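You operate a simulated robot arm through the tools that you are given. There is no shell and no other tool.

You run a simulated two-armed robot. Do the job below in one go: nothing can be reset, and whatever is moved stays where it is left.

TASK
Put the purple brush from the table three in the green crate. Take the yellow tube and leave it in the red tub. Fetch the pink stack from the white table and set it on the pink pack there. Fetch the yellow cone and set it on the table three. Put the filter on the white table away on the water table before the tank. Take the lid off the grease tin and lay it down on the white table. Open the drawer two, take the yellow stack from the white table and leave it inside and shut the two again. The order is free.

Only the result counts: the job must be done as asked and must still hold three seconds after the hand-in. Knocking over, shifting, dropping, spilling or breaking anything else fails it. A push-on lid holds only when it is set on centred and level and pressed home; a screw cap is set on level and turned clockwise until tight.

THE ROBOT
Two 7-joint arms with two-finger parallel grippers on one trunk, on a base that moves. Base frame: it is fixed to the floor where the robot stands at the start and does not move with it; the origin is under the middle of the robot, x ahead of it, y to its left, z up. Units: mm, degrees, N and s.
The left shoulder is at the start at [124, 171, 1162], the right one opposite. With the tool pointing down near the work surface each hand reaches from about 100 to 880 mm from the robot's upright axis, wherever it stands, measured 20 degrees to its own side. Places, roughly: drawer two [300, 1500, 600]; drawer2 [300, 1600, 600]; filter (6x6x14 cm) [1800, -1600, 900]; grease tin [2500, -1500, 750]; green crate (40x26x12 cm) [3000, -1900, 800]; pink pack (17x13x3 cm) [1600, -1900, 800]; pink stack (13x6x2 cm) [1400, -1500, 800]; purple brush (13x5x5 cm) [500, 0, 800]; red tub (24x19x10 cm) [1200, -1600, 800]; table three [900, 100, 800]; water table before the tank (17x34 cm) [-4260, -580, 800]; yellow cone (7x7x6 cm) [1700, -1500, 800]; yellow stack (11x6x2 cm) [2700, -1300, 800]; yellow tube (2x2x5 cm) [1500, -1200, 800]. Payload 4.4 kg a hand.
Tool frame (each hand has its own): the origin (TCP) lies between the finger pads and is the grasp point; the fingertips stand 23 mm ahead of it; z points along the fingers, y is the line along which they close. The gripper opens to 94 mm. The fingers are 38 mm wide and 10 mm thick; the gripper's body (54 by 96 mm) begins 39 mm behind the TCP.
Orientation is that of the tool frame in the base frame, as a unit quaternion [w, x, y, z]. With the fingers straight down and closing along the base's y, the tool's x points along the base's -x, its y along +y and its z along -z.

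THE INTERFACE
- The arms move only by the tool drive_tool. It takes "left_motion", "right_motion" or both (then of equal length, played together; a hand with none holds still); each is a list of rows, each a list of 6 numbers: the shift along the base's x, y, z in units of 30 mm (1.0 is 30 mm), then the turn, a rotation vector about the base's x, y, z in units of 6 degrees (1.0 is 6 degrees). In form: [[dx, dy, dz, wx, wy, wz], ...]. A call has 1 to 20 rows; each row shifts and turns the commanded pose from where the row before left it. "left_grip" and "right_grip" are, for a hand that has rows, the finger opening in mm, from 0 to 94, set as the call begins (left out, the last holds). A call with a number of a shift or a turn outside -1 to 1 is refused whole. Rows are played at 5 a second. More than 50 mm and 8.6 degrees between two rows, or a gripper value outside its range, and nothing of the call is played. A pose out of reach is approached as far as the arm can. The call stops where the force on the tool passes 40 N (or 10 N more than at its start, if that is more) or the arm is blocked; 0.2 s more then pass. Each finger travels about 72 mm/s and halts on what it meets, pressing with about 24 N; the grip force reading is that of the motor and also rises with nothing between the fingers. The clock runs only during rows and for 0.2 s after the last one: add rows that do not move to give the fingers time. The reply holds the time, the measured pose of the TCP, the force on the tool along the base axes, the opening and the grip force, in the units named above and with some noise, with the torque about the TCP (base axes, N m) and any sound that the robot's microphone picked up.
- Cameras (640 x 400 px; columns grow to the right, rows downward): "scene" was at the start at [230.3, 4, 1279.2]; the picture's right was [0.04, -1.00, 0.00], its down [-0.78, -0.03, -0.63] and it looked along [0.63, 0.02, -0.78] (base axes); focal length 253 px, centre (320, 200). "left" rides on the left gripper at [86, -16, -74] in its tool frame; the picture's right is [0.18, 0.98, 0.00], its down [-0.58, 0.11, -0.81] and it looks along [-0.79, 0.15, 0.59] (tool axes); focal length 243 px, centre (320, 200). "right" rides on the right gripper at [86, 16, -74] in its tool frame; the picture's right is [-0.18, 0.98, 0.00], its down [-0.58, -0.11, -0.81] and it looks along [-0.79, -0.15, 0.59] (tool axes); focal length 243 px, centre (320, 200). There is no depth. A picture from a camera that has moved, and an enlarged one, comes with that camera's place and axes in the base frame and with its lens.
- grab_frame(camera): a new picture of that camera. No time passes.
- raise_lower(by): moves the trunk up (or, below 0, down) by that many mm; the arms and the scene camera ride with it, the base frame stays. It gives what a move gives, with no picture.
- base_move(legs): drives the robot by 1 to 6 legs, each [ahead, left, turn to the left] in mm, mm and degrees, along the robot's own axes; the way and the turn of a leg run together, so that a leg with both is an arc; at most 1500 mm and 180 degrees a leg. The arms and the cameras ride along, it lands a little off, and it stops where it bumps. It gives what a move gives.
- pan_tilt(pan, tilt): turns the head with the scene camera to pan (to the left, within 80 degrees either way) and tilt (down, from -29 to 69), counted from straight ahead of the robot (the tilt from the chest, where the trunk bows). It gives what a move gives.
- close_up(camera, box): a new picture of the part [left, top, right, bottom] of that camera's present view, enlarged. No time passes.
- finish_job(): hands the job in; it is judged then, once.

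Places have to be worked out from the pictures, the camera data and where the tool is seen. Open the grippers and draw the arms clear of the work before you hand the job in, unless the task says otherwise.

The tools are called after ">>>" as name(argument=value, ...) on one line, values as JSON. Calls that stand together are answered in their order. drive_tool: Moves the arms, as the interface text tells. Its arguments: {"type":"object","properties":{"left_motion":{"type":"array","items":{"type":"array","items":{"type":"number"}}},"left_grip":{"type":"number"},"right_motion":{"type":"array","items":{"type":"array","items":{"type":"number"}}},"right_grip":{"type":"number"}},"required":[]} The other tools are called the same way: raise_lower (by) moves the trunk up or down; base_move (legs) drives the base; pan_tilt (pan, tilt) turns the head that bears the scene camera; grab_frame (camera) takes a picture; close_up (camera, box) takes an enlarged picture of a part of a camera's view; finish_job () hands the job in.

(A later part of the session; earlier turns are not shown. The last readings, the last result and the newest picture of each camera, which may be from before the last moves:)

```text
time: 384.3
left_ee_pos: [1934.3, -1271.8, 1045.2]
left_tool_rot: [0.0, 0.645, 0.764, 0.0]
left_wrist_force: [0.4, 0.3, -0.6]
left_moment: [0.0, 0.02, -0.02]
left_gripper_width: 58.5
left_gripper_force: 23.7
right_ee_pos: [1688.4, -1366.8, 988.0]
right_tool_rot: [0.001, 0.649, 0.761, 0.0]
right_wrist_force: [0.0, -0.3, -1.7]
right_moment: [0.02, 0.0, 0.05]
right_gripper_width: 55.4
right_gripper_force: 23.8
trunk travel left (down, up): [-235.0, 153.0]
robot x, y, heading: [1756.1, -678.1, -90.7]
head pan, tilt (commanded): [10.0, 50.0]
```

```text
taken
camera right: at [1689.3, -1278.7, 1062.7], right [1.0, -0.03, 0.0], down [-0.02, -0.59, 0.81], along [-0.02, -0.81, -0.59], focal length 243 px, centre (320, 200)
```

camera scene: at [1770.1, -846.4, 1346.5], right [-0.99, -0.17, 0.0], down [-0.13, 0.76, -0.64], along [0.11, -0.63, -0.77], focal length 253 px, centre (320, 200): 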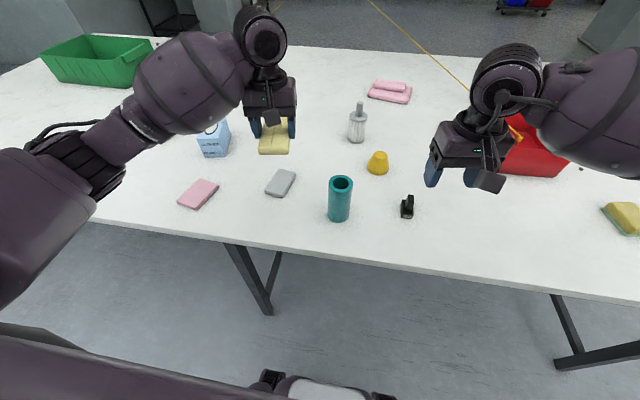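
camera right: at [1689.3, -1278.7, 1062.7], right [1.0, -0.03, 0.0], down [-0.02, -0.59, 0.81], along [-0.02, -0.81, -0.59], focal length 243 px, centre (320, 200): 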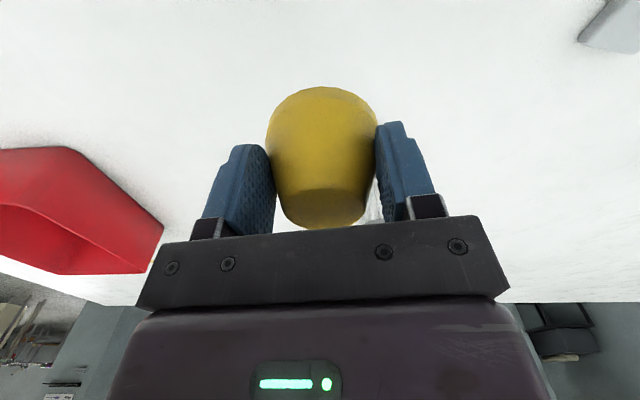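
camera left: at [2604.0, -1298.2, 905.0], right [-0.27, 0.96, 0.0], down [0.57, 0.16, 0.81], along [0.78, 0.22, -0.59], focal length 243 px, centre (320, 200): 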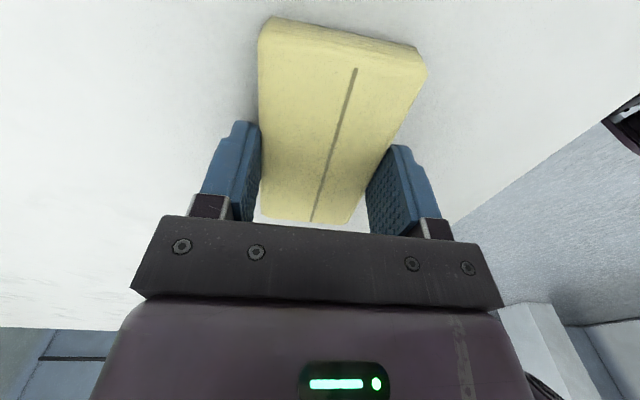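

Held at 55.4 mm. I draw both hands in, then drive west and around to the front of table three (my starting place), where its front part is free.

>>> drive_tool(left_motion=[[0, 0.5, 0, 0, 0, 0], [0, 0.5, 0, 0, 0, 0], [0, 0.5, 0, 0, 0, 0], [0, 0.5, 0, 0, 0, 0], [0, 0.5, 0, 0, 0, 0], [0, 0.5, 0, 0, 0, 0], [0, 0.5, 0, 0, 0, 0], [0, 0.5, 0, 0, 0, 0], [0, 0, 0, 0, 0, 0], [0, 0, 0, 0, 0, 0]], right_motion=[[0, 0.5, 0.1, 0, 0, 0], [0, 0.7, 0.1, 0, 0, 0], [0, 0.8, 0, 0, 0, 0], [0, 0.8, 0, 0, 0, 0], [0, 0.8, 0, 0, 0, 0], [0, 0.8, 0, 0, 0, 0], [0, 0.8, 0, 0, 0, 0], [0, 0.8, 0, 0, 0, 0], [0, 0.8, 0, 0, 0, 0], [0, 0, 0, 0, 0, 0]])

>>> base_move(legs=[[0, -900, 0], [0, -900, 0]])

>>> grab_frame(camera="right")

```text
time: 386.5
left_ee_pos: [1933.4, -1150.7, 1046.7]
left_tool_rot: [0.0, 0.645, 0.765, 0.0]
left_wrist_force: [-0.7, 0.5, 0.3]
left_moment: [-0.01, -0.02, -0.01]
left_gripper_width: 58.6
left_gripper_force: 24.2
right_ee_pos: [1687.9, -1162.4, 995.7]
right_tool_rot: [0.001, 0.649, 0.761, -0.001]
right_wrist_force: [0.1, -0.1, -0.2]
right_moment: [0.04, 0.0, 0.02]
right_gripper_width: 55.5
right_gripper_force: 24.0
trunk travel left (down, up): [-235.0, 153.0]
robot x, y, heading: [1754.8, -669.0, -90.3]
head pan, tilt (commanded): [10.0, 50.0]
```

```text
time: 402.7
left_ee_pos: [138.5, -1154.3, 1047.4]
left_tool_rot: [0.0, 0.641, 0.768, 0.0]
left_wrist_force: [-0.2, -0.4, 0.3]
left_moment: [0.01, 0.02, 0.01]
left_gripper_width: 58.7
left_gripper_force: 23.3
right_ee_pos: [-108.2, -1169.0, 995.1]
right_tool_rot: [0.0, 0.646, 0.764, -0.001]
right_wrist_force: [-0.4, 0.1, -1.2]
right_moment: [0.01, 0.01, 0.01]
right_gripper_width: 54.4
right_gripper_force: 23.7
trunk travel left (down, up): [-235.0, 153.0]
robot x, y, heading: [-45.1, -674.8, -89.6]
head pan, tilt (commanded): [10.0, 50.0]
```

```text
taken
camera right: at [-108.4, -1079.0, 1069.5], right [1.0, -0.02, 0.0], down [-0.01, -0.59, 0.81], along [-0.01, -0.81, -0.59], focal length 243 px, centre (320, 200)
```

right: 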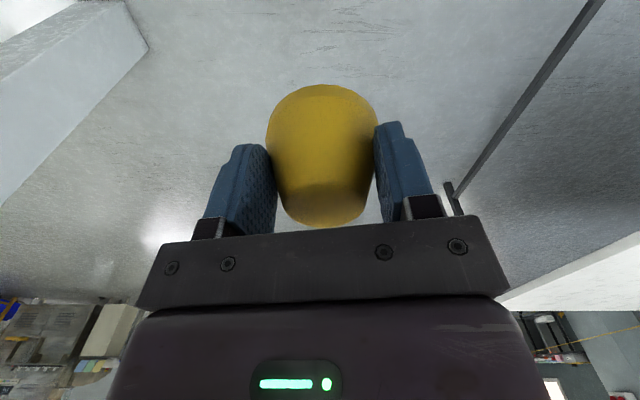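

The cone holds (54.4 mm). I turn to face table three and move up to it.

>>> base_move(legs=[[0, 0, 89.6], [0, 660, 0], [60, 0, 0]])

>>> grab_frame(camera="scene")

>>> grab_frame(camera="right")

```text
time: 413.3
left_ee_pos: [487.6, 170.4, 1045.4]
left_tool_rot: [-0.001, -0.092, 0.996, -0.001]
left_wrist_force: [0.4, 0.3, 0.1]
left_moment: [0.0, 0.05, 0.0]
left_gripper_width: 58.5
left_gripper_force: 24.0
right_ee_pos: [503.0, -76.8, 993.9]
right_tool_rot: [0.0, -0.086, 0.996, 0.0]
right_wrist_force: [-0.4, -0.6, -1.2]
right_moment: [-0.02, 0.0, -0.01]
right_gripper_width: 53.7
right_gripper_force: 24.2
trunk travel left (down, up): [-235.0, 153.0]
robot x, y, heading: [7.9, -14.9, 0.6]
head pan, tilt (commanded): [10.0, 50.0]
```

```text
taken
camera scene: at [188.7, 1.5, 1346.2], right [0.18, -0.98, 0.0], down [-0.75, -0.14, -0.64], along [0.63, 0.12, -0.77], focal length 253 px, centre (320, 200)
```

scene: 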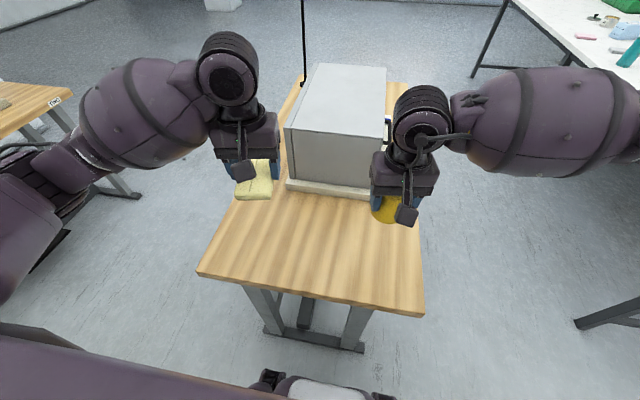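

```text
taken
camera right: at [413.8, -75.0, 1069.1], right [0.01, 1.0, 0.0], down [0.59, -0.01, 0.81], along [0.81, -0.01, -0.59], focal length 243 px, centre (320, 200)
```

right: 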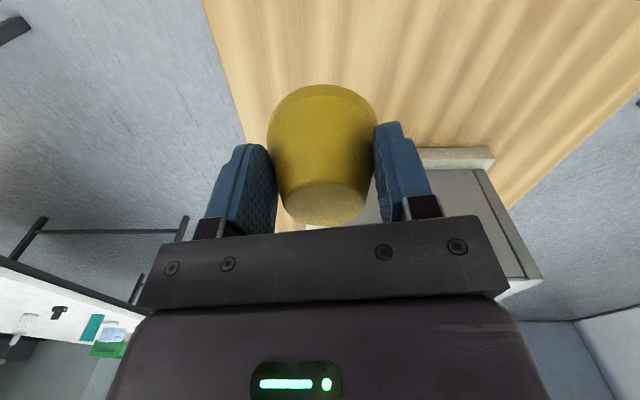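

The right hand is over the free front part of table three. I move it slightly inward and lower the cone to just above the surface.

>>> drive_tool(right_motion=[[0.4, 0.3, -0.4, 0, 0, 0], [0.5, 0.3, -0.8, 0, 0, 0], [0, 0, -0.9, 0, 0, 0], [0, 0, -0.9, 0, 0, 0], [0, 0, -0.9, 0, 0, 0], [0, 0, -0.8, 0, 0, 0], [0, 0, -0.5, 0, 0, 0], [0, 0, 0, 0, 0, 0]])

>>> grab_frame(camera="scene")

>>> grab_frame(camera="right")

```text
time: 415.1
left_ee_pos: [485.8, 170.5, 1046.7]
left_tool_rot: [0.001, -0.091, 0.996, 0.0]
left_wrist_force: [-0.8, 0.2, -0.4]
left_moment: [-0.03, -0.01, 0.02]
left_gripper_width: 58.6
left_gripper_force: 23.6
right_ee_pos: [528.0, -57.3, 837.4]
right_tool_rot: [0.001, -0.086, 0.996, 0.001]
right_wrist_force: [0.4, 0.3, -0.8]
right_moment: [0.01, 0.04, 0.03]
right_gripper_width: 53.3
right_gripper_force: 24.2
trunk travel left (down, up): [-235.0, 153.0]
robot x, y, heading: [5.9, -19.2, 0.7]
head pan, tilt (commanded): [10.0, 50.0]
```

```text
taken
camera scene: at [187.3, 1.5, 1346.5], right [0.18, -0.98, 0.0], down [-0.75, -0.14, -0.64], along [0.63, 0.12, -0.77], focal length 253 px, centre (320, 200)
```

scene: 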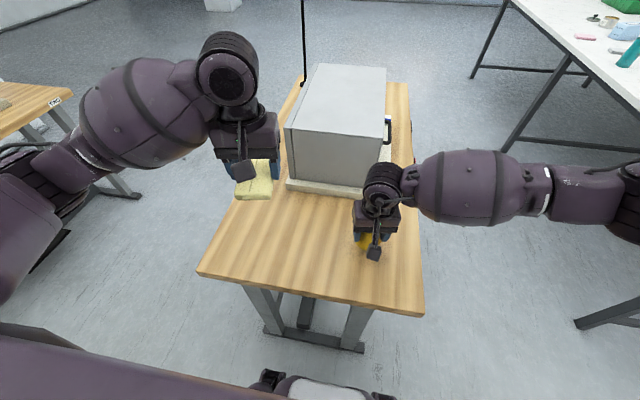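

```text
taken
camera right: at [439.5, -56.8, 912.9], right [0.01, 1.0, 0.0], down [0.59, -0.01, 0.81], along [0.81, -0.01, -0.59], focal length 243 px, centre (320, 200)
```

right: 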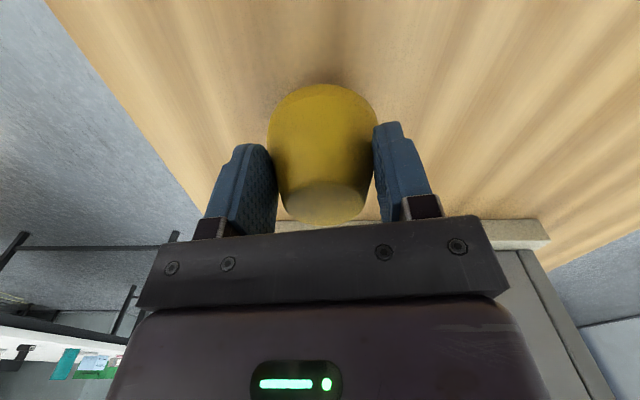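

The cone is close above the table at z 837 (TCP). I creep down to contact.

>>> drive_tool(right_motion=[[0, 0, -0.4, 0, 0, 0], [0, 0, -0.25, 0, 0, 0], [0, 0, -0.15, 0, 0, 0], [0, 0, -0.1, 0, 0, 0], [0, 0, 0, 0, 0, 0]])

>>> drive_tool(right_motion=[[0, 0, -0.1, 0, 0, 0], [0, 0, -0.08, 0, 0, 0], [0, 0, 0, 0, 0, 0]])

```text
time: 416.3
left_ee_pos: [487.4, 169.7, 1045.0]
left_tool_rot: [0.0, -0.092, 0.996, 0.0]
left_wrist_force: [-0.6, -0.2, 0.7]
left_moment: [0.03, -0.01, -0.01]
left_gripper_width: 58.5
left_gripper_force: 24.2
right_ee_pos: [529.4, -57.4, 812.6]
right_tool_rot: [0.0, -0.086, 0.996, 0.0]
right_wrist_force: [-0.6, -0.3, -0.6]
right_moment: [0.02, 0.0, -0.02]
right_gripper_width: 53.4
right_gripper_force: 23.6
trunk travel left (down, up): [-235.0, 153.0]
robot x, y, heading: [8.6, -16.1, 0.5]
head pan, tilt (commanded): [10.0, 50.0]
```

```text
time: 417.1
left_ee_pos: [485.3, 170.6, 1048.0]
left_tool_rot: [0.001, -0.091, 0.996, 0.001]
left_wrist_force: [-0.1, -0.9, 0.8]
left_moment: [0.01, 0.0, 0.0]
left_gripper_width: 58.3
left_gripper_force: 24.4
right_ee_pos: [527.1, -57.1, 808.2]
right_tool_rot: [0.001, -0.086, 0.996, 0.0]
right_wrist_force: [-1.6, -2.4, 14.9]
right_moment: [-0.22, 0.07, -0.05]
right_gripper_width: 52.9
right_gripper_force: 23.8
trunk travel left (down, up): [-235.0, 153.0]
robot x, y, heading: [12.9, -17.5, 0.4]
head pan, tilt (commanded): [10.0, 50.0]
```

Contact at 15 N. I ease off slightly, open, and rise.

>>> drive_tool(right_motion=[[0, 0, 0.06, 0, 0, 0], [0, 0, 0, 0, 0, 0]])

>>> drive_tool(right_motion=[[0, 0, 0, 0, 0, 0], [0, 0, 0, 0, 0, 0], [0, 0, 0, 0, 0, 0], [0, 0, 0, 0, 0, 0]], right_grip=90)

>>> drive_tool(right_motion=[[0, 0, 0.3, 0, 0, 0], [0, 0, 0.8, 0, 0, 0], [0, 0, 0.9, 0, 0, 0], [0, 0, 0.9, 0, 0, 0], [0, 0, 0.9, 0, 0, 0], [-0.3, -0.5, 0.9, 0, 0, 0], [-0.5, -0.8, 0.6, 0, 0, 0], [-0.5, -0.8, 0, 0, 0, 0], [0, 0, 0, 0, 0, 0]])

>>> grab_frame(camera="right")

>>> grab_frame(camera="scene")

```text
time: 417.7
left_ee_pos: [487.3, 171.8, 1047.2]
left_tool_rot: [0.0, -0.091, 0.996, 0.0]
left_wrist_force: [0.5, 0.3, 0.0]
left_moment: [0.02, 0.03, 0.0]
left_gripper_width: 58.6
left_gripper_force: 23.7
right_ee_pos: [529.7, -57.5, 808.8]
right_tool_rot: [0.001, -0.086, 0.996, 0.001]
right_wrist_force: [1.6, 1.2, 6.9]
right_moment: [0.02, -0.18, 0.0]
right_gripper_width: 53.2
right_gripper_force: 24.3
trunk travel left (down, up): [-235.0, 153.0]
robot x, y, heading: [11.1, -12.9, 0.4]
head pan, tilt (commanded): [10.0, 50.0]
```

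```text
time: 418.7
left_ee_pos: [487.1, 170.7, 1046.5]
left_tool_rot: [-0.001, -0.091, 0.996, 0.0]
left_wrist_force: [-0.3, 0.6, 0.6]
left_moment: [0.0, 0.01, 0.0]
left_gripper_width: 58.5
left_gripper_force: 23.6
right_ee_pos: [529.6, -58.1, 809.7]
right_tool_rot: [0.0, -0.087, 0.996, 0.001]
right_wrist_force: [-0.7, -0.4, -0.7]
right_moment: [0.0, 0.02, 0.01]
right_gripper_width: 89.9
right_gripper_force: 0.0
trunk travel left (down, up): [-235.0, 153.0]
robot x, y, heading: [9.4, -14.3, 0.6]
head pan, tilt (commanded): [10.0, 50.0]
```

```text
time: 420.7
left_ee_pos: [486.7, 171.4, 1047.9]
left_tool_rot: [0.0, -0.092, 0.996, 0.0]
left_wrist_force: [-0.3, -0.4, 0.3]
left_moment: [0.01, -0.02, -0.02]
left_gripper_width: 58.6
left_gripper_force: 24.2
right_ee_pos: [490.9, -120.7, 967.8]
right_tool_rot: [0.001, -0.086, 0.996, -0.001]
right_wrist_force: [0.1, 0.0, 0.0]
right_moment: [-0.04, 0.02, 0.02]
right_gripper_width: 89.6
right_gripper_force: 0.1
trunk travel left (down, up): [-235.0, 153.0]
robot x, y, heading: [7.6, -16.0, 0.5]
head pan, tilt (commanded): [10.0, 50.0]
```

```text
taken
camera right: at [401.5, -120.2, 1042.0], right [0.01, 1.0, 0.0], down [0.59, -0.01, 0.81], along [0.81, -0.01, -0.59], focal length 243 px, centre (320, 200)
```

right: 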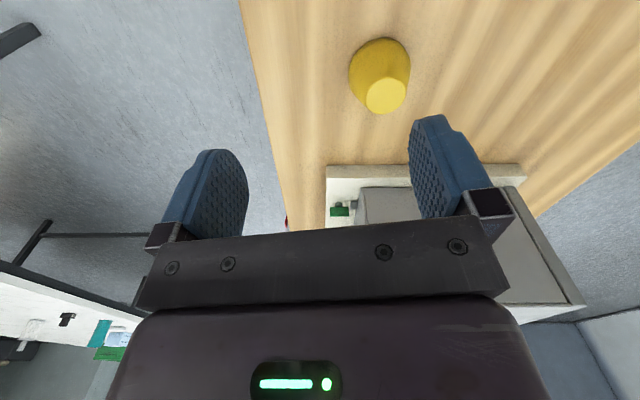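

```text
taken
camera scene: at [187.6, 1.9, 1346.4], right [0.18, -0.98, 0.0], down [-0.75, -0.14, -0.64], along [0.63, 0.12, -0.77], focal length 253 px, centre (320, 200)
```

scene: 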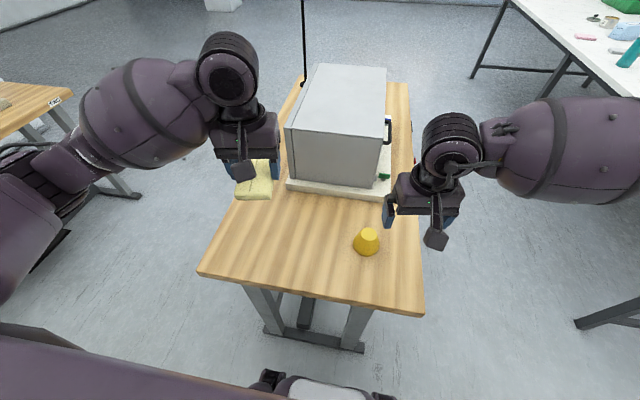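

The cone stands on table three. Now I look to the left for drawer two.

>>> pan_tilt(pan=75, tilt=30)

>>> grab_frame(camera="scene")

>>> grab_frame(camera="left")

```text
time: 422.1
left_ee_pos: [486.3, 170.9, 1046.3]
left_tool_rot: [0.0, -0.092, 0.996, 0.0]
left_wrist_force: [0.4, -0.3, 0.3]
left_moment: [0.0, 0.02, -0.02]
left_gripper_width: 58.4
left_gripper_force: 24.3
right_ee_pos: [489.1, -122.3, 968.4]
right_tool_rot: [0.001, -0.087, 0.996, 0.0]
right_wrist_force: [0.3, -0.5, 0.6]
right_moment: [0.01, -0.02, 0.01]
right_gripper_width: 89.9
right_gripper_force: 0.0
trunk travel left (down, up): [-235.0, 153.0]
robot x, y, heading: [8.7, -16.4, 0.5]
head pan, tilt (commanded): [75.0, 30.0]
```

```text
taken
camera scene: at [134.4, 75.0, 1376.0], right [0.97, -0.25, 0.0], down [-0.13, -0.48, -0.87], along [0.22, 0.84, -0.5], focal length 253 px, centre (320, 200)
```

scene: 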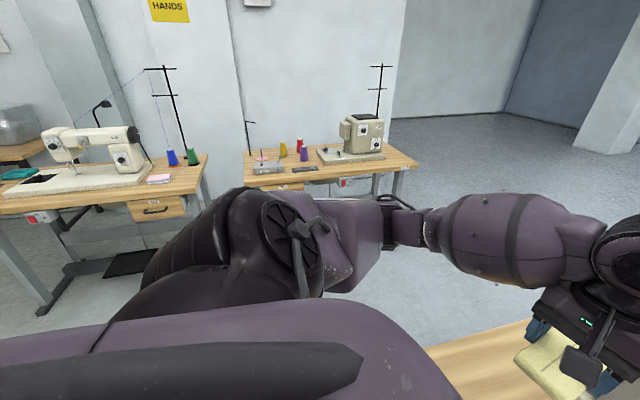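

```text
taken
camera left: at [405.0, 138.6, 1121.3], right [-0.36, 0.93, 0.0], down [0.55, 0.21, 0.81], along [0.75, 0.29, -0.59], focal length 243 px, centre (320, 200)
```

left: 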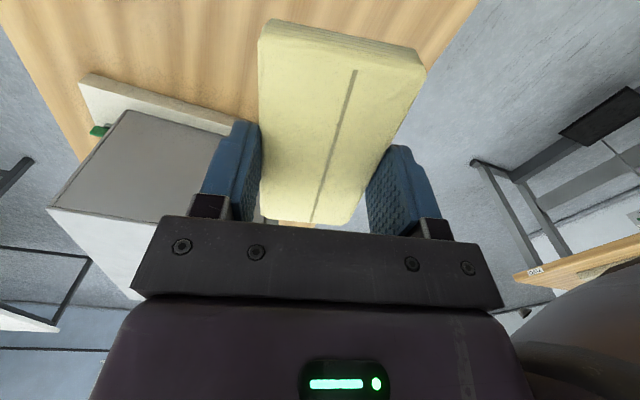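

The second table has something under its left front edge, partly hidden by my arm. I back off and turn left to face these tables.

>>> close_up(camera="scene", box=[210, 110, 440, 250])

>>> base_move(legs=[[-250, 0, 0], [0, 0, 89.5]])

>>> pan_tilt(pan=-10, tilt=30)

>>> grab_frame(camera="scene")

```text
2.78 times, centred on (325, 180) of scene
camera zoom: at [134.4, 75.0, 1376.0], right [0.97, -0.25, 0.0], down [-0.13, -0.48, -0.87], along [0.22, 0.84, -0.5], focal length 705 px, centre (306, 256)
```

zoom: 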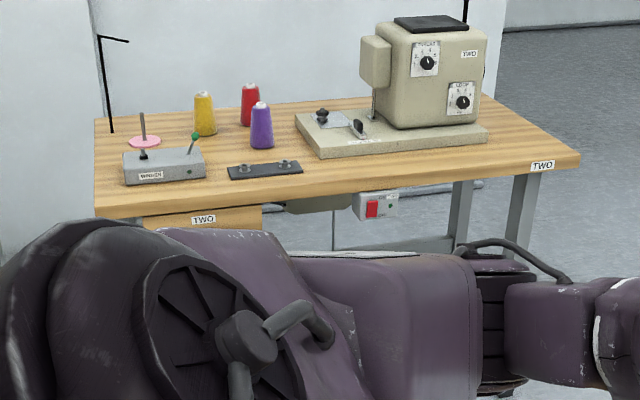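

```text
time: 427.7
left_ee_pos: [-425.1, 460.7, 1045.9]
left_tool_rot: [0.0, 0.768, -0.64, 0.0]
left_wrist_force: [0.1, -0.5, -0.1]
left_moment: [0.03, -0.02, -0.03]
left_gripper_width: 58.3
left_gripper_force: 23.9
right_ee_pos: [-133.8, 464.5, 967.3]
right_tool_rot: [0.0, 0.764, -0.645, -0.001]
right_wrist_force: [0.3, 0.0, -1.3]
right_moment: [-0.01, 0.01, 0.0]
right_gripper_width: 89.8
right_gripper_force: 0.0
trunk travel left (down, up): [-235.0, 153.0]
robot x, y, heading: [-241.6, -15.5, 90.2]
head pan, tilt (commanded): [75.0, 30.0]
```

```text
time: 429.3
left_ee_pos: [-425.4, 461.2, 1046.7]
left_tool_rot: [0.001, 0.768, -0.641, 0.0]
left_wrist_force: [-0.4, 0.4, -0.9]
left_moment: [-0.02, 0.02, 0.01]
left_gripper_width: 58.8
left_gripper_force: 24.2
right_ee_pos: [-131.9, 462.5, 967.7]
right_tool_rot: [-0.001, 0.764, -0.645, 0.0]
right_wrist_force: [0.5, -0.8, 0.0]
right_moment: [-0.02, -0.04, 0.0]
right_gripper_width: 90.2
right_gripper_force: 0.0
trunk travel left (down, up): [-235.0, 153.0]
robot x, y, heading: [-245.0, -17.6, 90.2]
head pan, tilt (commanded): [-10.0, 30.0]
```

```text
taken
camera scene: at [-225.6, 174.2, 1376.0], right [0.99, -0.17, 0.0], down [-0.08, -0.49, -0.87], along [0.15, 0.85, -0.5], focal length 253 px, centre (320, 200)
```

scene: 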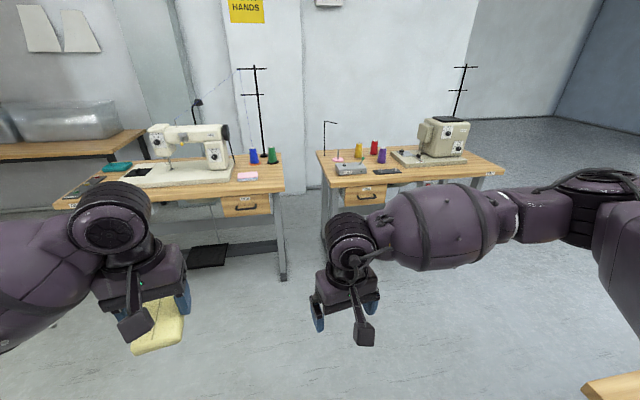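

Drawer TWO is under the left end of the second table. I zoom in on its front.

>>> close_up(camera="scene", box=[300, 130, 460, 230])

>>> close_up(camera="scene", box=[310, 165, 410, 215])

```text
4.00 times, centred on (380, 180) of scene
camera zoom: at [-225.6, 174.2, 1376.0], right [0.99, -0.17, 0.0], down [-0.08, -0.49, -0.87], along [0.15, 0.85, -0.5], focal length 1014 px, centre (80, 280)
```

zoom: 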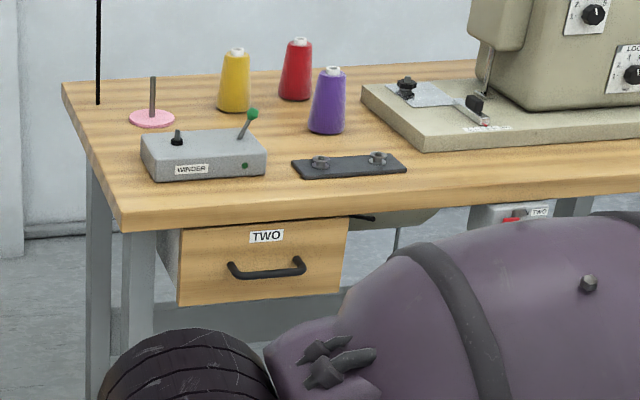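

```text
6.40 times, centred on (360, 190) of scene
camera zoom: at [-225.6, 174.2, 1376.0], right [0.99, -0.17, 0.0], down [-0.08, -0.49, -0.87], along [0.15, 0.85, -0.5], focal length 1622 px, centre (64, 264)
```

zoom: 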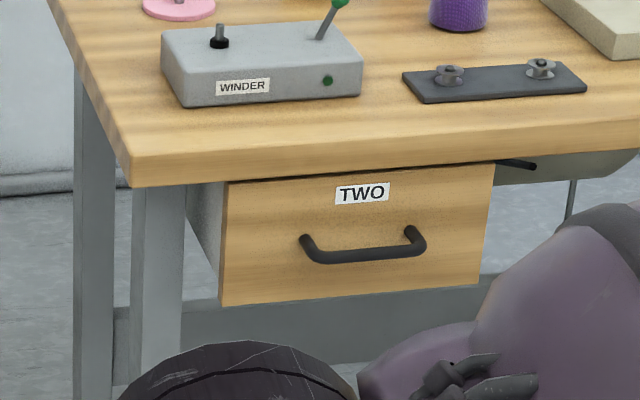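

The handle is a horizontal bar at roughly [259, 1375, 663]. I drive to stand in front of this drawer.

>>> base_move(legs=[[640, 0, 0], [0, -440, 0]])

>>> pan_tilt(pan=0, tilt=45)

>>> grab_frame(camera="scene")

>>> grab_frame(camera="right")

```text
time: 436.9
left_ee_pos: [11.1, 1103.7, 1046.6]
left_tool_rot: [0.0, 0.77, -0.638, 0.0]
left_wrist_force: [0.3, -0.1, 1.0]
left_moment: [0.03, 0.02, 0.01]
left_gripper_width: 58.5
left_gripper_force: 23.7
right_ee_pos: [304.3, 1109.2, 967.3]
right_tool_rot: [-0.001, 0.766, -0.643, -0.001]
right_wrist_force: [-1.3, 0.7, 0.3]
right_moment: [0.0, -0.04, -0.01]
right_gripper_width: 90.2
right_gripper_force: 0.1
trunk travel left (down, up): [-235.0, 153.0]
robot x, y, heading: [196.3, 627.8, 90.4]
head pan, tilt (commanded): [-10.0, 30.0]
```

```text
time: 437.6
left_ee_pos: [11.4, 1103.6, 1047.1]
left_tool_rot: [0.0, 0.769, -0.639, -0.001]
left_wrist_force: [-0.1, -1.0, -0.2]
left_moment: [-0.01, -0.01, 0.01]
left_gripper_width: 58.6
left_gripper_force: 24.3
right_ee_pos: [303.9, 1107.9, 967.3]
right_tool_rot: [0.0, 0.766, -0.643, 0.0]
right_wrist_force: [-0.1, 0.6, 0.4]
right_moment: [-0.02, 0.06, 0.04]
right_gripper_width: 89.9
right_gripper_force: 0.0
trunk travel left (down, up): [-235.0, 153.0]
robot x, y, heading: [199.0, 624.1, 90.7]
head pan, tilt (commanded): [0.0, 45.0]
```

```text
taken
camera scene: at [196.8, 809.6, 1353.4], right [1.0, 0.01, 0.0], down [0.01, -0.71, -0.71], along [-0.01, 0.71, -0.71], focal length 253 px, centre (320, 200)
```

scene: 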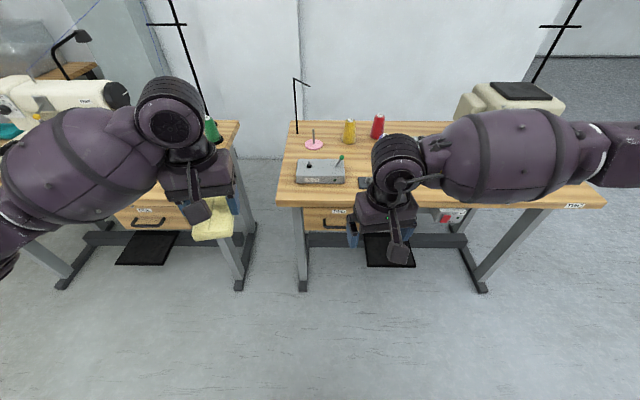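

```text
taken
camera right: at [301.6, 1019.7, 1042.0], right [-1.0, 0.01, 0.0], down [0.01, 0.59, 0.81], along [0.01, 0.81, -0.59], focal length 243 px, centre (320, 200)
```

right: 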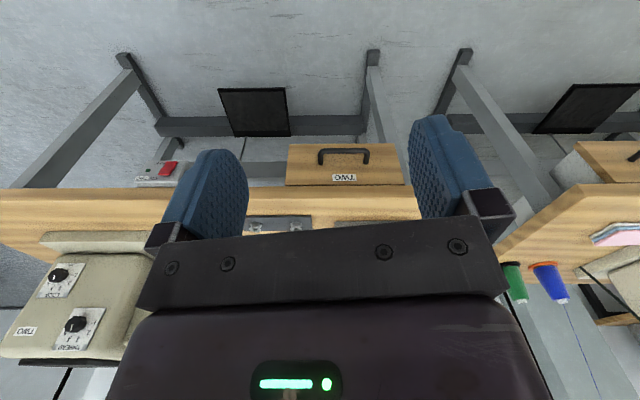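

Triangulating from two views, the handle bar is at about [256, 1368, 668], with about 30 mm between bar and panel. I pitch the right hand up to point forward (+y), in free air, then roll it so the fingers close vertically.

>>> drive_tool(right_motion=[[0, 0, 0, 0, 0, -0.84], [0, 0, 0, 0, 0, -0.84], [-0.1, 0, 0, 1, 0, 0], [-0.1, 0, 0, 1, 0, 0], [-0.1, 0, 0, 1, 0, 0], [-0.1, 0, 0, 1, 0, 0], [-0.1, 0, 0, 1, 0, 0], [-0.1, 0, 0, 1, 0, 0], [-0.1, 0, 0, 1, 0, 0], [-0.1, 0, 0, 1, 0, 0], [-0.1, 0, 0, 1, 0, 0], [-0.1, 0, 0, 1, 0, 0], [-0.1, 0, 0, 1, 0, 0], [-0.1, 0, 0, 1, 0, 0], [-0.1, 0, 0, 1, 0, 0], [-0.1, 0, 0, 1, 0, 0], [-0.1, 0, 0, 1, 0, 0], [0, 0, 0, 0, 0, 0]])

>>> grab_frame(camera="scene")

```text
time: 441.4
left_ee_pos: [11.0, 1102.9, 1046.6]
left_tool_rot: [0.0, 0.769, -0.639, -0.001]
left_wrist_force: [-0.4, -0.5, 0.4]
left_moment: [0.0, -0.03, -0.03]
left_gripper_width: 58.5
left_gripper_force: 24.2
right_ee_pos: [259.0, 1108.1, 967.7]
right_tool_rot: [0.499, -0.499, 0.502, 0.5]
right_wrist_force: [0.2, -0.2, -0.3]
right_moment: [-0.01, -0.01, -0.01]
right_gripper_width: 89.9
right_gripper_force: 0.1
trunk travel left (down, up): [-235.0, 153.0]
robot x, y, heading: [196.5, 627.3, 90.8]
head pan, tilt (commanded): [0.0, 45.0]
```

```text
taken
camera scene: at [197.0, 809.8, 1353.3], right [1.0, 0.01, 0.0], down [0.01, -0.71, -0.71], along [-0.01, 0.71, -0.71], focal length 253 px, centre (320, 200)
```

scene: 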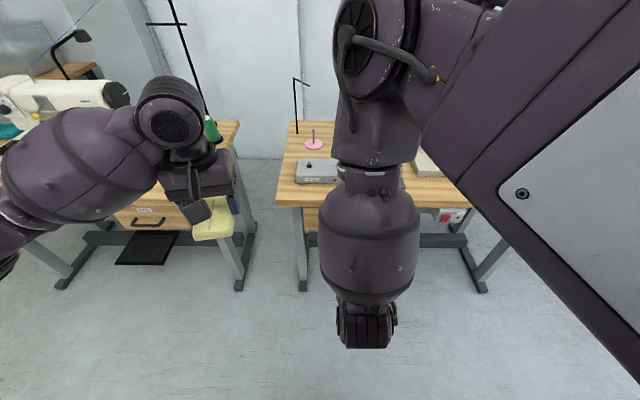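

The arm handles the pitched pose (elbow up and forward, clear). Now I roll the hand +90° about its pointing axis, still in free air.

>>> drive_tool(right_motion=[[0, 0, -0.2, 0, 1, 0], [0, 0, -0.2, 0, 1, 0], [0, 0, -0.2, 0, 1, 0], [0, 0, -0.2, 0, 1, 0], [0, 0, -0.2, 0, 1, 0], [0, 0, -0.2, 0, 1, 0], [0, 0, -0.2, 0, 1, 0], [0, 0, -0.2, 0, 1, 0], [0, 0, -0.2, 0, 1, 0], [0, 0, -0.2, 0, 1, 0], [0, 0, -0.2, 0, 1, 0], [0, 0, -0.2, 0, 1, 0], [0, 0, -0.2, 0, 1, 0], [0, 0, -0.2, 0, 1, 0], [0, 0, -0.2, 0, 1, 0], [0, 0, 0, 0, 0, 0]])

>>> grab_frame(camera="scene")

>>> grab_frame(camera="right")

```text
time: 444.9
left_ee_pos: [10.8, 1103.7, 1046.6]
left_tool_rot: [0.0, 0.769, -0.64, 0.001]
left_wrist_force: [-0.3, 0.4, 0.3]
left_moment: [0.01, 0.03, -0.02]
left_gripper_width: 58.3
left_gripper_force: 24.0
right_ee_pos: [238.7, 1122.4, 886.6]
right_tool_rot: [-0.001, 0.002, 0.708, 0.706]
right_wrist_force: [0.0, 0.6, 0.4]
right_moment: [0.01, -0.02, 0.0]
right_gripper_width: 89.8
right_gripper_force: 0.1
right hand out of reach, approached as far as the arm can: row 1, 3, 5, 7, 9, 11, 14
trunk travel left (down, up): [-235.0, 153.0]
robot x, y, heading: [192.6, 625.8, 90.8]
head pan, tilt (commanded): [0.0, 45.0]
```

```text
taken
camera scene: at [196.7, 809.5, 1353.4], right [1.0, 0.01, 0.0], down [0.01, -0.71, -0.71], along [-0.01, 0.71, -0.71], focal length 253 px, centre (320, 200)
```

scene: 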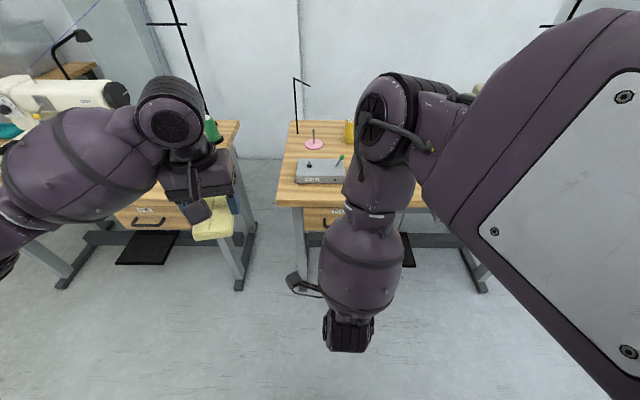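

```text
taken
camera right: at [152.1, 1049.2, 902.2], right [0.19, 0.0, 0.98], down [0.58, -0.81, -0.11], along [0.79, 0.59, -0.15], focal length 243 px, centre (320, 200)
```

right: 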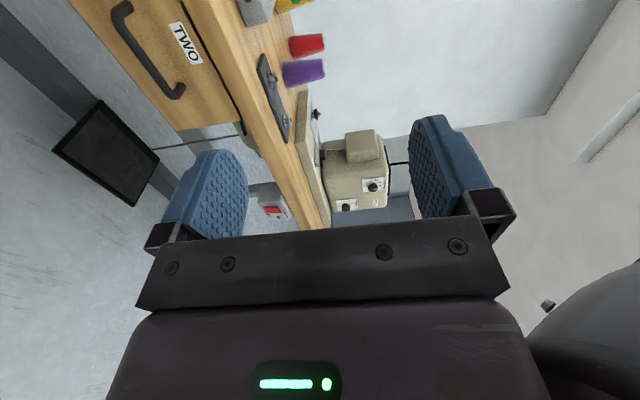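

The hand now points at the drawer with vertical closing. I narrow the fingers to 40 mm and go down to the handle's height, staying in front of it.

>>> drive_tool(right_motion=[[0.1, 0.2, -0.9, 0, 0, 0], [0.1, 0.2, -0.9, 0, 0, 0], [0.1, 0.2, -0.9, 0, 0, 0], [0.1, 0.2, -0.9, 0, 0, 0], [0.1, 0.2, -0.9, 0, 0, 0], [0.1, 0.2, -0.9, 0, 0, 0], [0, 0.2, -0.9, 0, 0, 0], [0, 0.2, -0.9, 0, 0, 0], [0, 0, 0, 0, 0, 0]], right_grip=40)

>>> grab_frame(camera="scene")

>>> grab_frame(camera="right")

```text
time: 446.9
left_ee_pos: [12.1, 1104.3, 1047.5]
left_tool_rot: [0.0, 0.77, -0.638, 0.0]
left_wrist_force: [0.3, 0.1, -0.5]
left_moment: [0.0, 0.01, -0.01]
left_gripper_width: 58.5
left_gripper_force: 23.9
right_ee_pos: [168.0, 1146.9, 764.5]
right_tool_rot: [0.006, 0.008, 0.707, 0.707]
right_wrist_force: [-0.2, -0.7, -0.1]
right_moment: [-0.01, -0.02, -0.04]
right_gripper_width: 40.0
right_gripper_force: 0.0
right hand out of reach, approached as far as the arm can: row 2, 3, 4, 5, 6, 7, 8
trunk travel left (down, up): [-235.0, 153.0]
robot x, y, heading: [200.5, 625.6, 90.7]
head pan, tilt (commanded): [0.0, 45.0]
```

```text
taken
camera scene: at [196.7, 809.4, 1353.4], right [1.0, 0.01, 0.0], down [0.01, -0.71, -0.71], along [-0.01, 0.71, -0.71], focal length 253 px, centre (320, 200)
```

scene: 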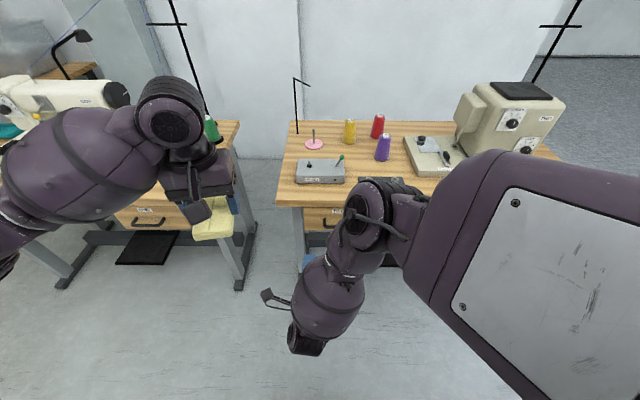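

```text
taken
camera right: at [79.4, 1074.5, 780.5], right [0.19, 0.0, 0.98], down [0.57, -0.82, -0.11], along [0.8, 0.58, -0.15], focal length 243 px, centre (320, 200)
```

right: 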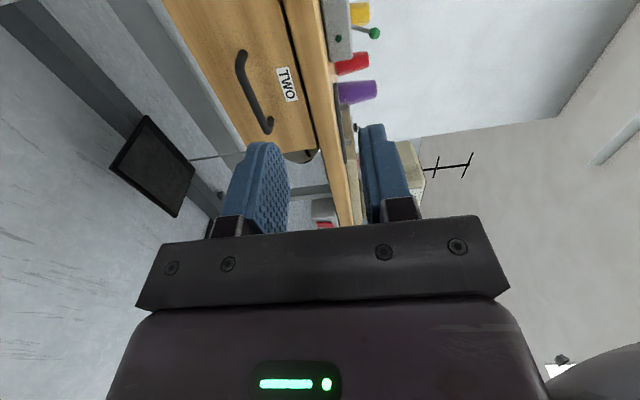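

The arm can't go lower there in this pose, but I can lower the trunk and use the base for the approach. I lower the trunk by 96 mm to bring the hand to handle height.

>>> raise_lower(by=-96)

>>> base_move(legs=[[0, -85, -0.7]])

>>> grab_frame(camera="scene")

>>> grab_frame(camera="right")

```text
time: 448.1
left_ee_pos: [11.7, 1103.6, 952.4]
left_tool_rot: [-0.001, 0.768, -0.64, -0.001]
left_wrist_force: [0.2, 0.3, 0.3]
left_moment: [0.04, 0.0, -0.01]
left_gripper_width: 58.5
left_gripper_force: 24.0
right_ee_pos: [165.0, 1141.8, 663.7]
right_tool_rot: [-0.001, 0.002, 0.71, 0.704]
right_wrist_force: [0.1, 0.1, 0.3]
right_moment: [-0.01, -0.02, 0.0]
right_gripper_width: 39.9
right_gripper_force: 0.1
trunk travel left (down, up): [-139.0, 249.0]
robot x, y, heading: [196.6, 626.0, 90.5]
head pan, tilt (commanded): [0.0, 45.0]
```

```text
time: 449.6
left_ee_pos: [102.5, 1105.8, 950.4]
left_tool_rot: [0.0, 0.766, -0.643, 0.0]
left_wrist_force: [0.0, 0.5, 0.3]
left_moment: [0.01, 0.03, -0.01]
left_gripper_width: 58.5
left_gripper_force: 24.3
right_ee_pos: [254.7, 1142.0, 661.6]
right_tool_rot: [0.003, 0.006, 0.711, 0.703]
right_wrist_force: [0.2, 0.0, -0.1]
right_moment: [-0.05, 0.01, 0.01]
right_gripper_width: 39.8
right_gripper_force: 0.0
trunk travel left (down, up): [-139.0, 249.0]
robot x, y, heading: [280.3, 624.9, 89.9]
head pan, tilt (commanded): [0.0, 45.0]
```

```text
taken
camera scene: at [284.4, 898.6, 1245.5], right [1.0, 0.0, 0.0], down [0.0, -0.71, -0.71], along [0.0, 0.71, -0.71], focal length 253 px, centre (320, 200)
```

scene: 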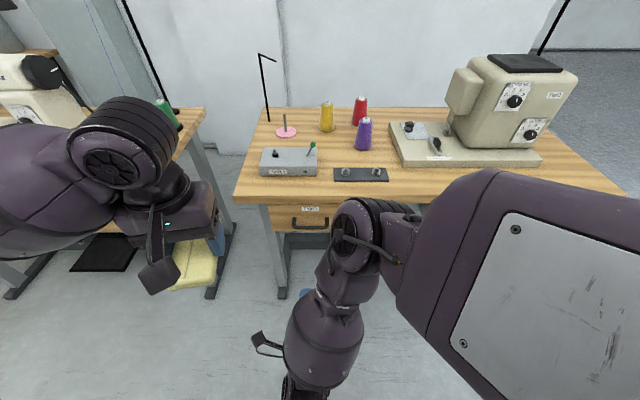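

```text
taken
camera right: at [167.5, 1069.6, 679.1], right [0.19, 0.01, 0.98], down [0.57, -0.82, -0.1], along [0.8, 0.58, -0.16], focal length 243 px, centre (320, 200)
```

right: 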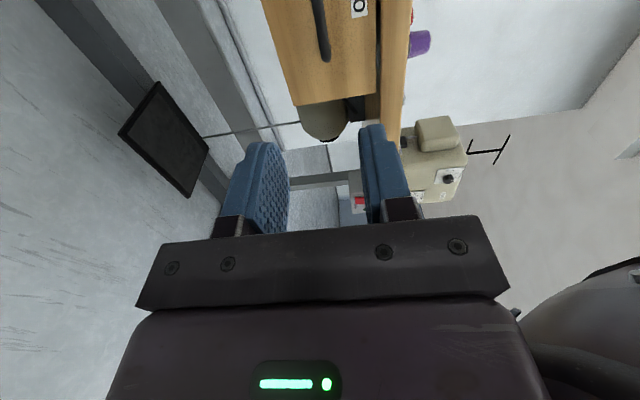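

The hand is at handle height, aligned in x. The elbow is forward of the hand, so rather than driving in, I extend the arm forward and see how the elbow moves.

>>> drive_tool(right_motion=[[0, 0.8, 0, 0, 0, 0], [0, 0.8, 0, 0, 0, 0], [0, 0.8, 0.1, 0, 0, 0], [0, 0.8, 0.1, 0, 0, 0], [0, 0, 0, 0, 0, 0]])

>>> grab_frame(camera="scene")

>>> grab_frame(camera="right")

```text
time: 450.8
left_ee_pos: [101.6, 1105.4, 950.8]
left_tool_rot: [0.0, 0.766, -0.643, 0.0]
left_wrist_force: [0.5, 0.9, -0.7]
left_moment: [-0.01, 0.02, -0.04]
left_gripper_width: 58.4
left_gripper_force: 23.9
right_ee_pos: [254.8, 1239.8, 668.9]
right_tool_rot: [0.005, 0.006, 0.712, 0.702]
right_wrist_force: [0.5, 0.8, 0.8]
right_moment: [-0.02, 0.0, -0.04]
right_gripper_width: 40.0
right_gripper_force: 0.0
trunk travel left (down, up): [-139.0, 249.0]
robot x, y, heading: [283.4, 629.4, 89.8]
head pan, tilt (commanded): [0.0, 45.0]
```

```text
taken
camera scene: at [284.0, 898.7, 1245.5], right [1.0, 0.0, 0.0], down [0.0, -0.71, -0.71], along [0.0, 0.71, -0.71], focal length 253 px, centre (320, 200)
```

scene: 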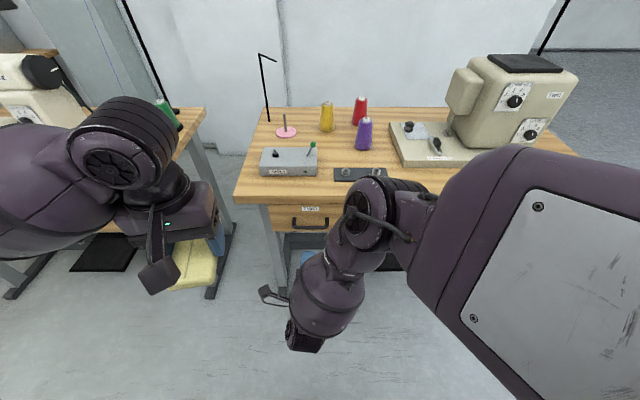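

```text
taken
camera right: at [166.1, 1166.6, 685.7], right [0.19, 0.01, 0.98], down [0.57, -0.82, -0.1], along [0.8, 0.58, -0.16], focal length 243 px, centre (320, 200)
```

right: 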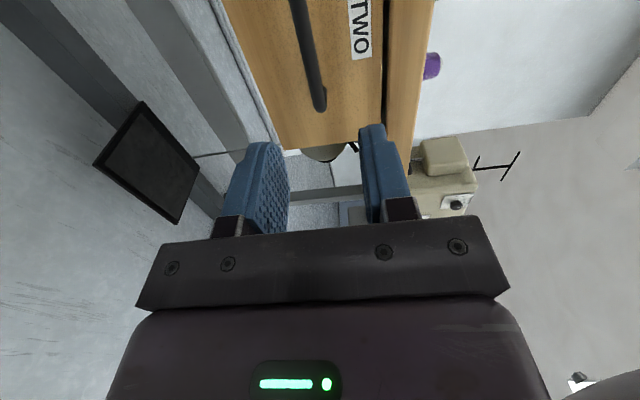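

The arm extends fine. The wrist view shows the bar about 8 mm lower than the hand, at z ≈ 661. I correct and advance to y ≈ 1345.

>>> drive_tool(right_motion=[[0, 0.6, -0.27, 0, 0, 0], [0, 0.8, 0, 0, 0, 0], [0, 0.8, 0, 0, 0, 0], [0, 0.8, 0, 0, 0, 0], [0, 0.5, 0, 0, 0, 0], [0, 0, 0, 0, 0, 0]])

>>> grab_frame(camera="scene")

>>> grab_frame(camera="right")

```text
time: 452.2
left_ee_pos: [101.9, 1106.1, 949.6]
left_tool_rot: [0.0, 0.766, -0.643, 0.001]
left_wrist_force: [-0.2, 0.0, -0.2]
left_moment: [-0.02, 0.0, -0.01]
left_gripper_width: 58.4
left_gripper_force: 24.1
right_ee_pos: [235.9, 1336.7, 681.2]
right_tool_rot: [0.006, 0.008, 0.712, 0.702]
right_wrist_force: [-0.1, -0.6, 0.0]
right_moment: [-0.01, 0.02, -0.01]
right_gripper_width: 40.3
right_gripper_force: 0.1
right hand out of reach, approached as far as the arm can: row 1, 2, 3, 4, 5
trunk travel left (down, up): [-139.0, 249.0]
robot x, y, heading: [278.6, 627.9, 89.7]
head pan, tilt (commanded): [0.0, 45.0]
```

```text
taken
camera scene: at [284.0, 898.7, 1245.5], right [1.0, 0.0, 0.0], down [0.0, -0.71, -0.71], along [0.0, 0.71, -0.71], focal length 253 px, centre (320, 200)
```

scene: 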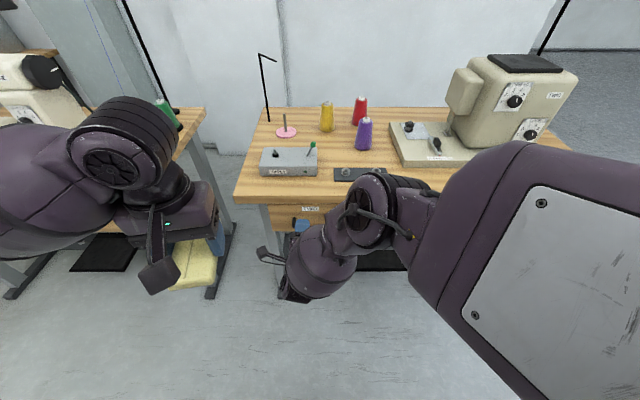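

```text
taken
camera right: at [147.0, 1263.8, 698.4], right [0.19, 0.01, 0.98], down [0.56, -0.82, -0.1], along [0.8, 0.57, -0.16], focal length 243 px, centre (320, 200)
```

right: 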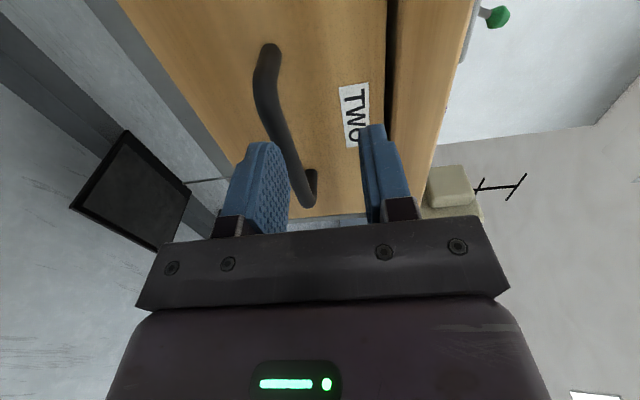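

The arm's limit pushed the hand up to z 681, about 20 mm too high. I back off 20 mm, lower the trunk by 21 mm, and look again.

>>> drive_tool(right_motion=[[0, -0.4, 0, 0, 0, 0], [0, -0.3, 0, 0, 0, 0], [0, 0, 0, 0, 0, 0]])

>>> raise_lower(by=-21)

>>> grab_frame(camera="right")

```text
time: 453.0
left_ee_pos: [102.9, 1106.6, 950.5]
left_tool_rot: [0.0, 0.766, -0.643, 0.0]
left_wrist_force: [-0.4, 0.3, -0.8]
left_moment: [0.03, -0.01, 0.0]
left_gripper_width: 58.7
left_gripper_force: 24.4
right_ee_pos: [236.2, 1314.5, 679.4]
right_tool_rot: [0.004, 0.006, 0.712, 0.703]
right_wrist_force: [0.1, -0.5, -0.5]
right_moment: [-0.02, 0.0, -0.01]
right_gripper_width: 40.1
right_gripper_force: 0.2
trunk travel left (down, up): [-139.0, 249.0]
robot x, y, heading: [282.7, 623.1, 89.9]
head pan, tilt (commanded): [0.0, 45.0]
```

```text
time: 453.6
left_ee_pos: [101.5, 1105.5, 931.5]
left_tool_rot: [-0.001, 0.765, -0.644, -0.002]
left_wrist_force: [-0.6, -1.2, 0.1]
left_moment: [0.06, 0.04, 0.01]
left_gripper_width: 58.6
left_gripper_force: 23.6
right_ee_pos: [235.7, 1315.0, 662.7]
right_tool_rot: [0.003, 0.005, 0.709, 0.705]
right_wrist_force: [0.0, -0.6, 0.2]
right_moment: [-0.01, 0.02, 0.0]
right_gripper_width: 40.2
right_gripper_force: 0.0
trunk travel left (down, up): [-118.0, 270.0]
robot x, y, heading: [282.1, 621.7, 89.9]
head pan, tilt (commanded): [0.0, 45.0]
```

```text
taken
camera right: at [147.6, 1241.8, 679.9], right [0.19, 0.01, 0.98], down [0.57, -0.81, -0.1], along [0.8, 0.58, -0.16], focal length 243 px, centre (320, 200)
```

right: 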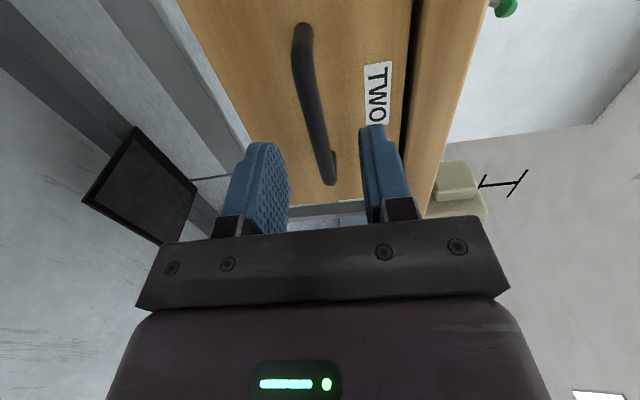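

The bar now lies between the fingers' planes. I advance 50 mm with the base so the hand's height stays fixed.

>>> base_move(legs=[[48, 0, 0]])

>>> grab_frame(camera="right")

>>> grab_frame(camera="scene")

```text
time: 454.6
left_ee_pos: [101.8, 1155.3, 929.3]
left_tool_rot: [0.0, 0.766, -0.643, 0.001]
left_wrist_force: [-0.3, 0.3, -0.3]
left_moment: [0.0, -0.01, 0.0]
left_gripper_width: 58.5
left_gripper_force: 24.1
right_ee_pos: [237.3, 1362.7, 658.0]
right_tool_rot: [0.003, 0.006, 0.711, 0.703]
right_wrist_force: [-0.1, 0.2, 0.0]
right_moment: [0.05, 0.01, -0.02]
right_gripper_width: 39.7
right_gripper_force: 0.0
trunk travel left (down, up): [-118.0, 270.0]
robot x, y, heading: [282.7, 672.6, 89.8]
head pan, tilt (commanded): [0.0, 45.0]
```

```text
taken
camera right: at [148.0, 1289.9, 676.7], right [0.19, 0.01, 0.98], down [0.57, -0.82, -0.1], along [0.8, 0.58, -0.16], focal length 243 px, centre (320, 200)
```

right: 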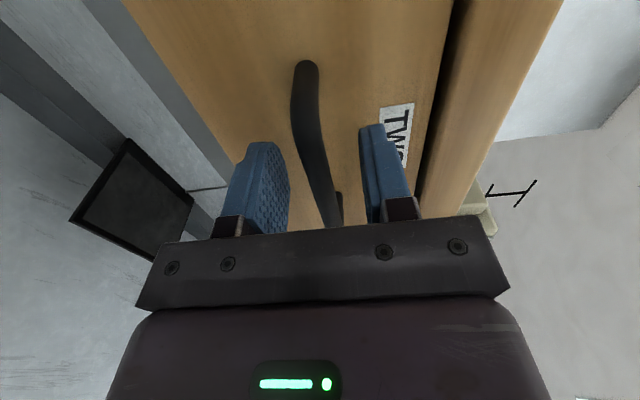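

```text
taken
camera scene: at [284.2, 968.8, 1219.6], right [1.0, 0.0, 0.0], down [0.0, -0.71, -0.71], along [0.0, 0.71, -0.71], focal length 253 px, centre (320, 200)
```

scene: 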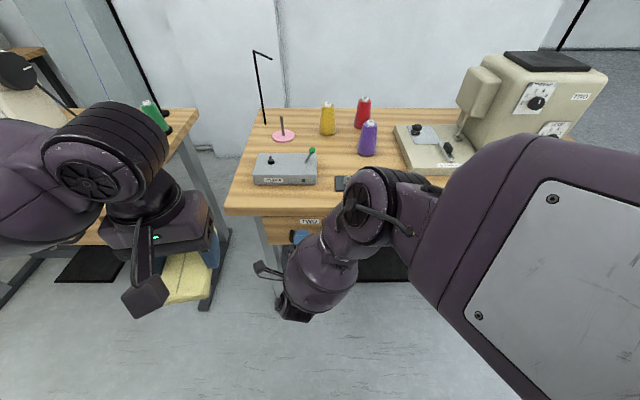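

The bar runs right through the grasp point between the fingers. I close on it.

>>> drive_tool(right_motion=[[0, 0, 0, 0, 0, 0], [0, 0, 0, 0, 0, 0], [0, 0, 0, 0, 0, 0], [0, 0, 0, 0, 0, 0]], right_grip=0)

>>> grab_frame(camera="right")

```text
time: 455.6
left_ee_pos: [102.8, 1154.7, 928.4]
left_tool_rot: [0.0, 0.766, -0.643, 0.0]
left_wrist_force: [0.9, 0.3, -0.6]
left_moment: [0.0, 0.02, -0.02]
left_gripper_width: 58.6
left_gripper_force: 24.6
right_ee_pos: [236.2, 1362.0, 658.4]
right_tool_rot: [0.003, 0.005, 0.712, 0.702]
right_wrist_force: [-0.5, -1.6, -8.9]
right_moment: [-0.09, -0.67, 0.28]
right_gripper_width: 11.7
right_gripper_force: 45.2
trunk travel left (down, up): [-118.0, 270.0]
robot x, y, heading: [279.4, 675.7, 89.8]
head pan, tilt (commanded): [0.0, 45.0]
```

```text
taken
camera right: at [147.9, 1289.1, 676.0], right [0.19, 0.01, 0.98], down [0.57, -0.81, -0.1], along [0.8, 0.58, -0.16], focal length 243 px, centre (320, 200)
```

right: 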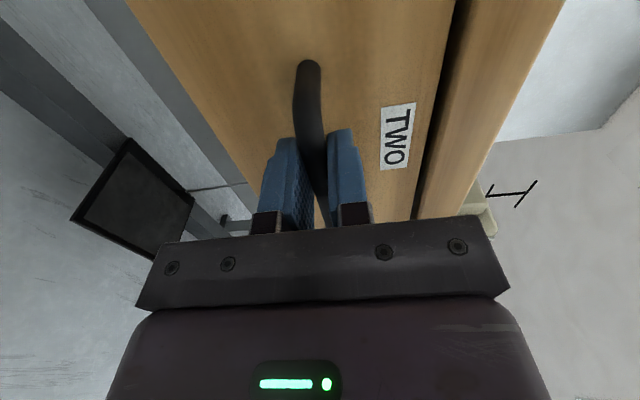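

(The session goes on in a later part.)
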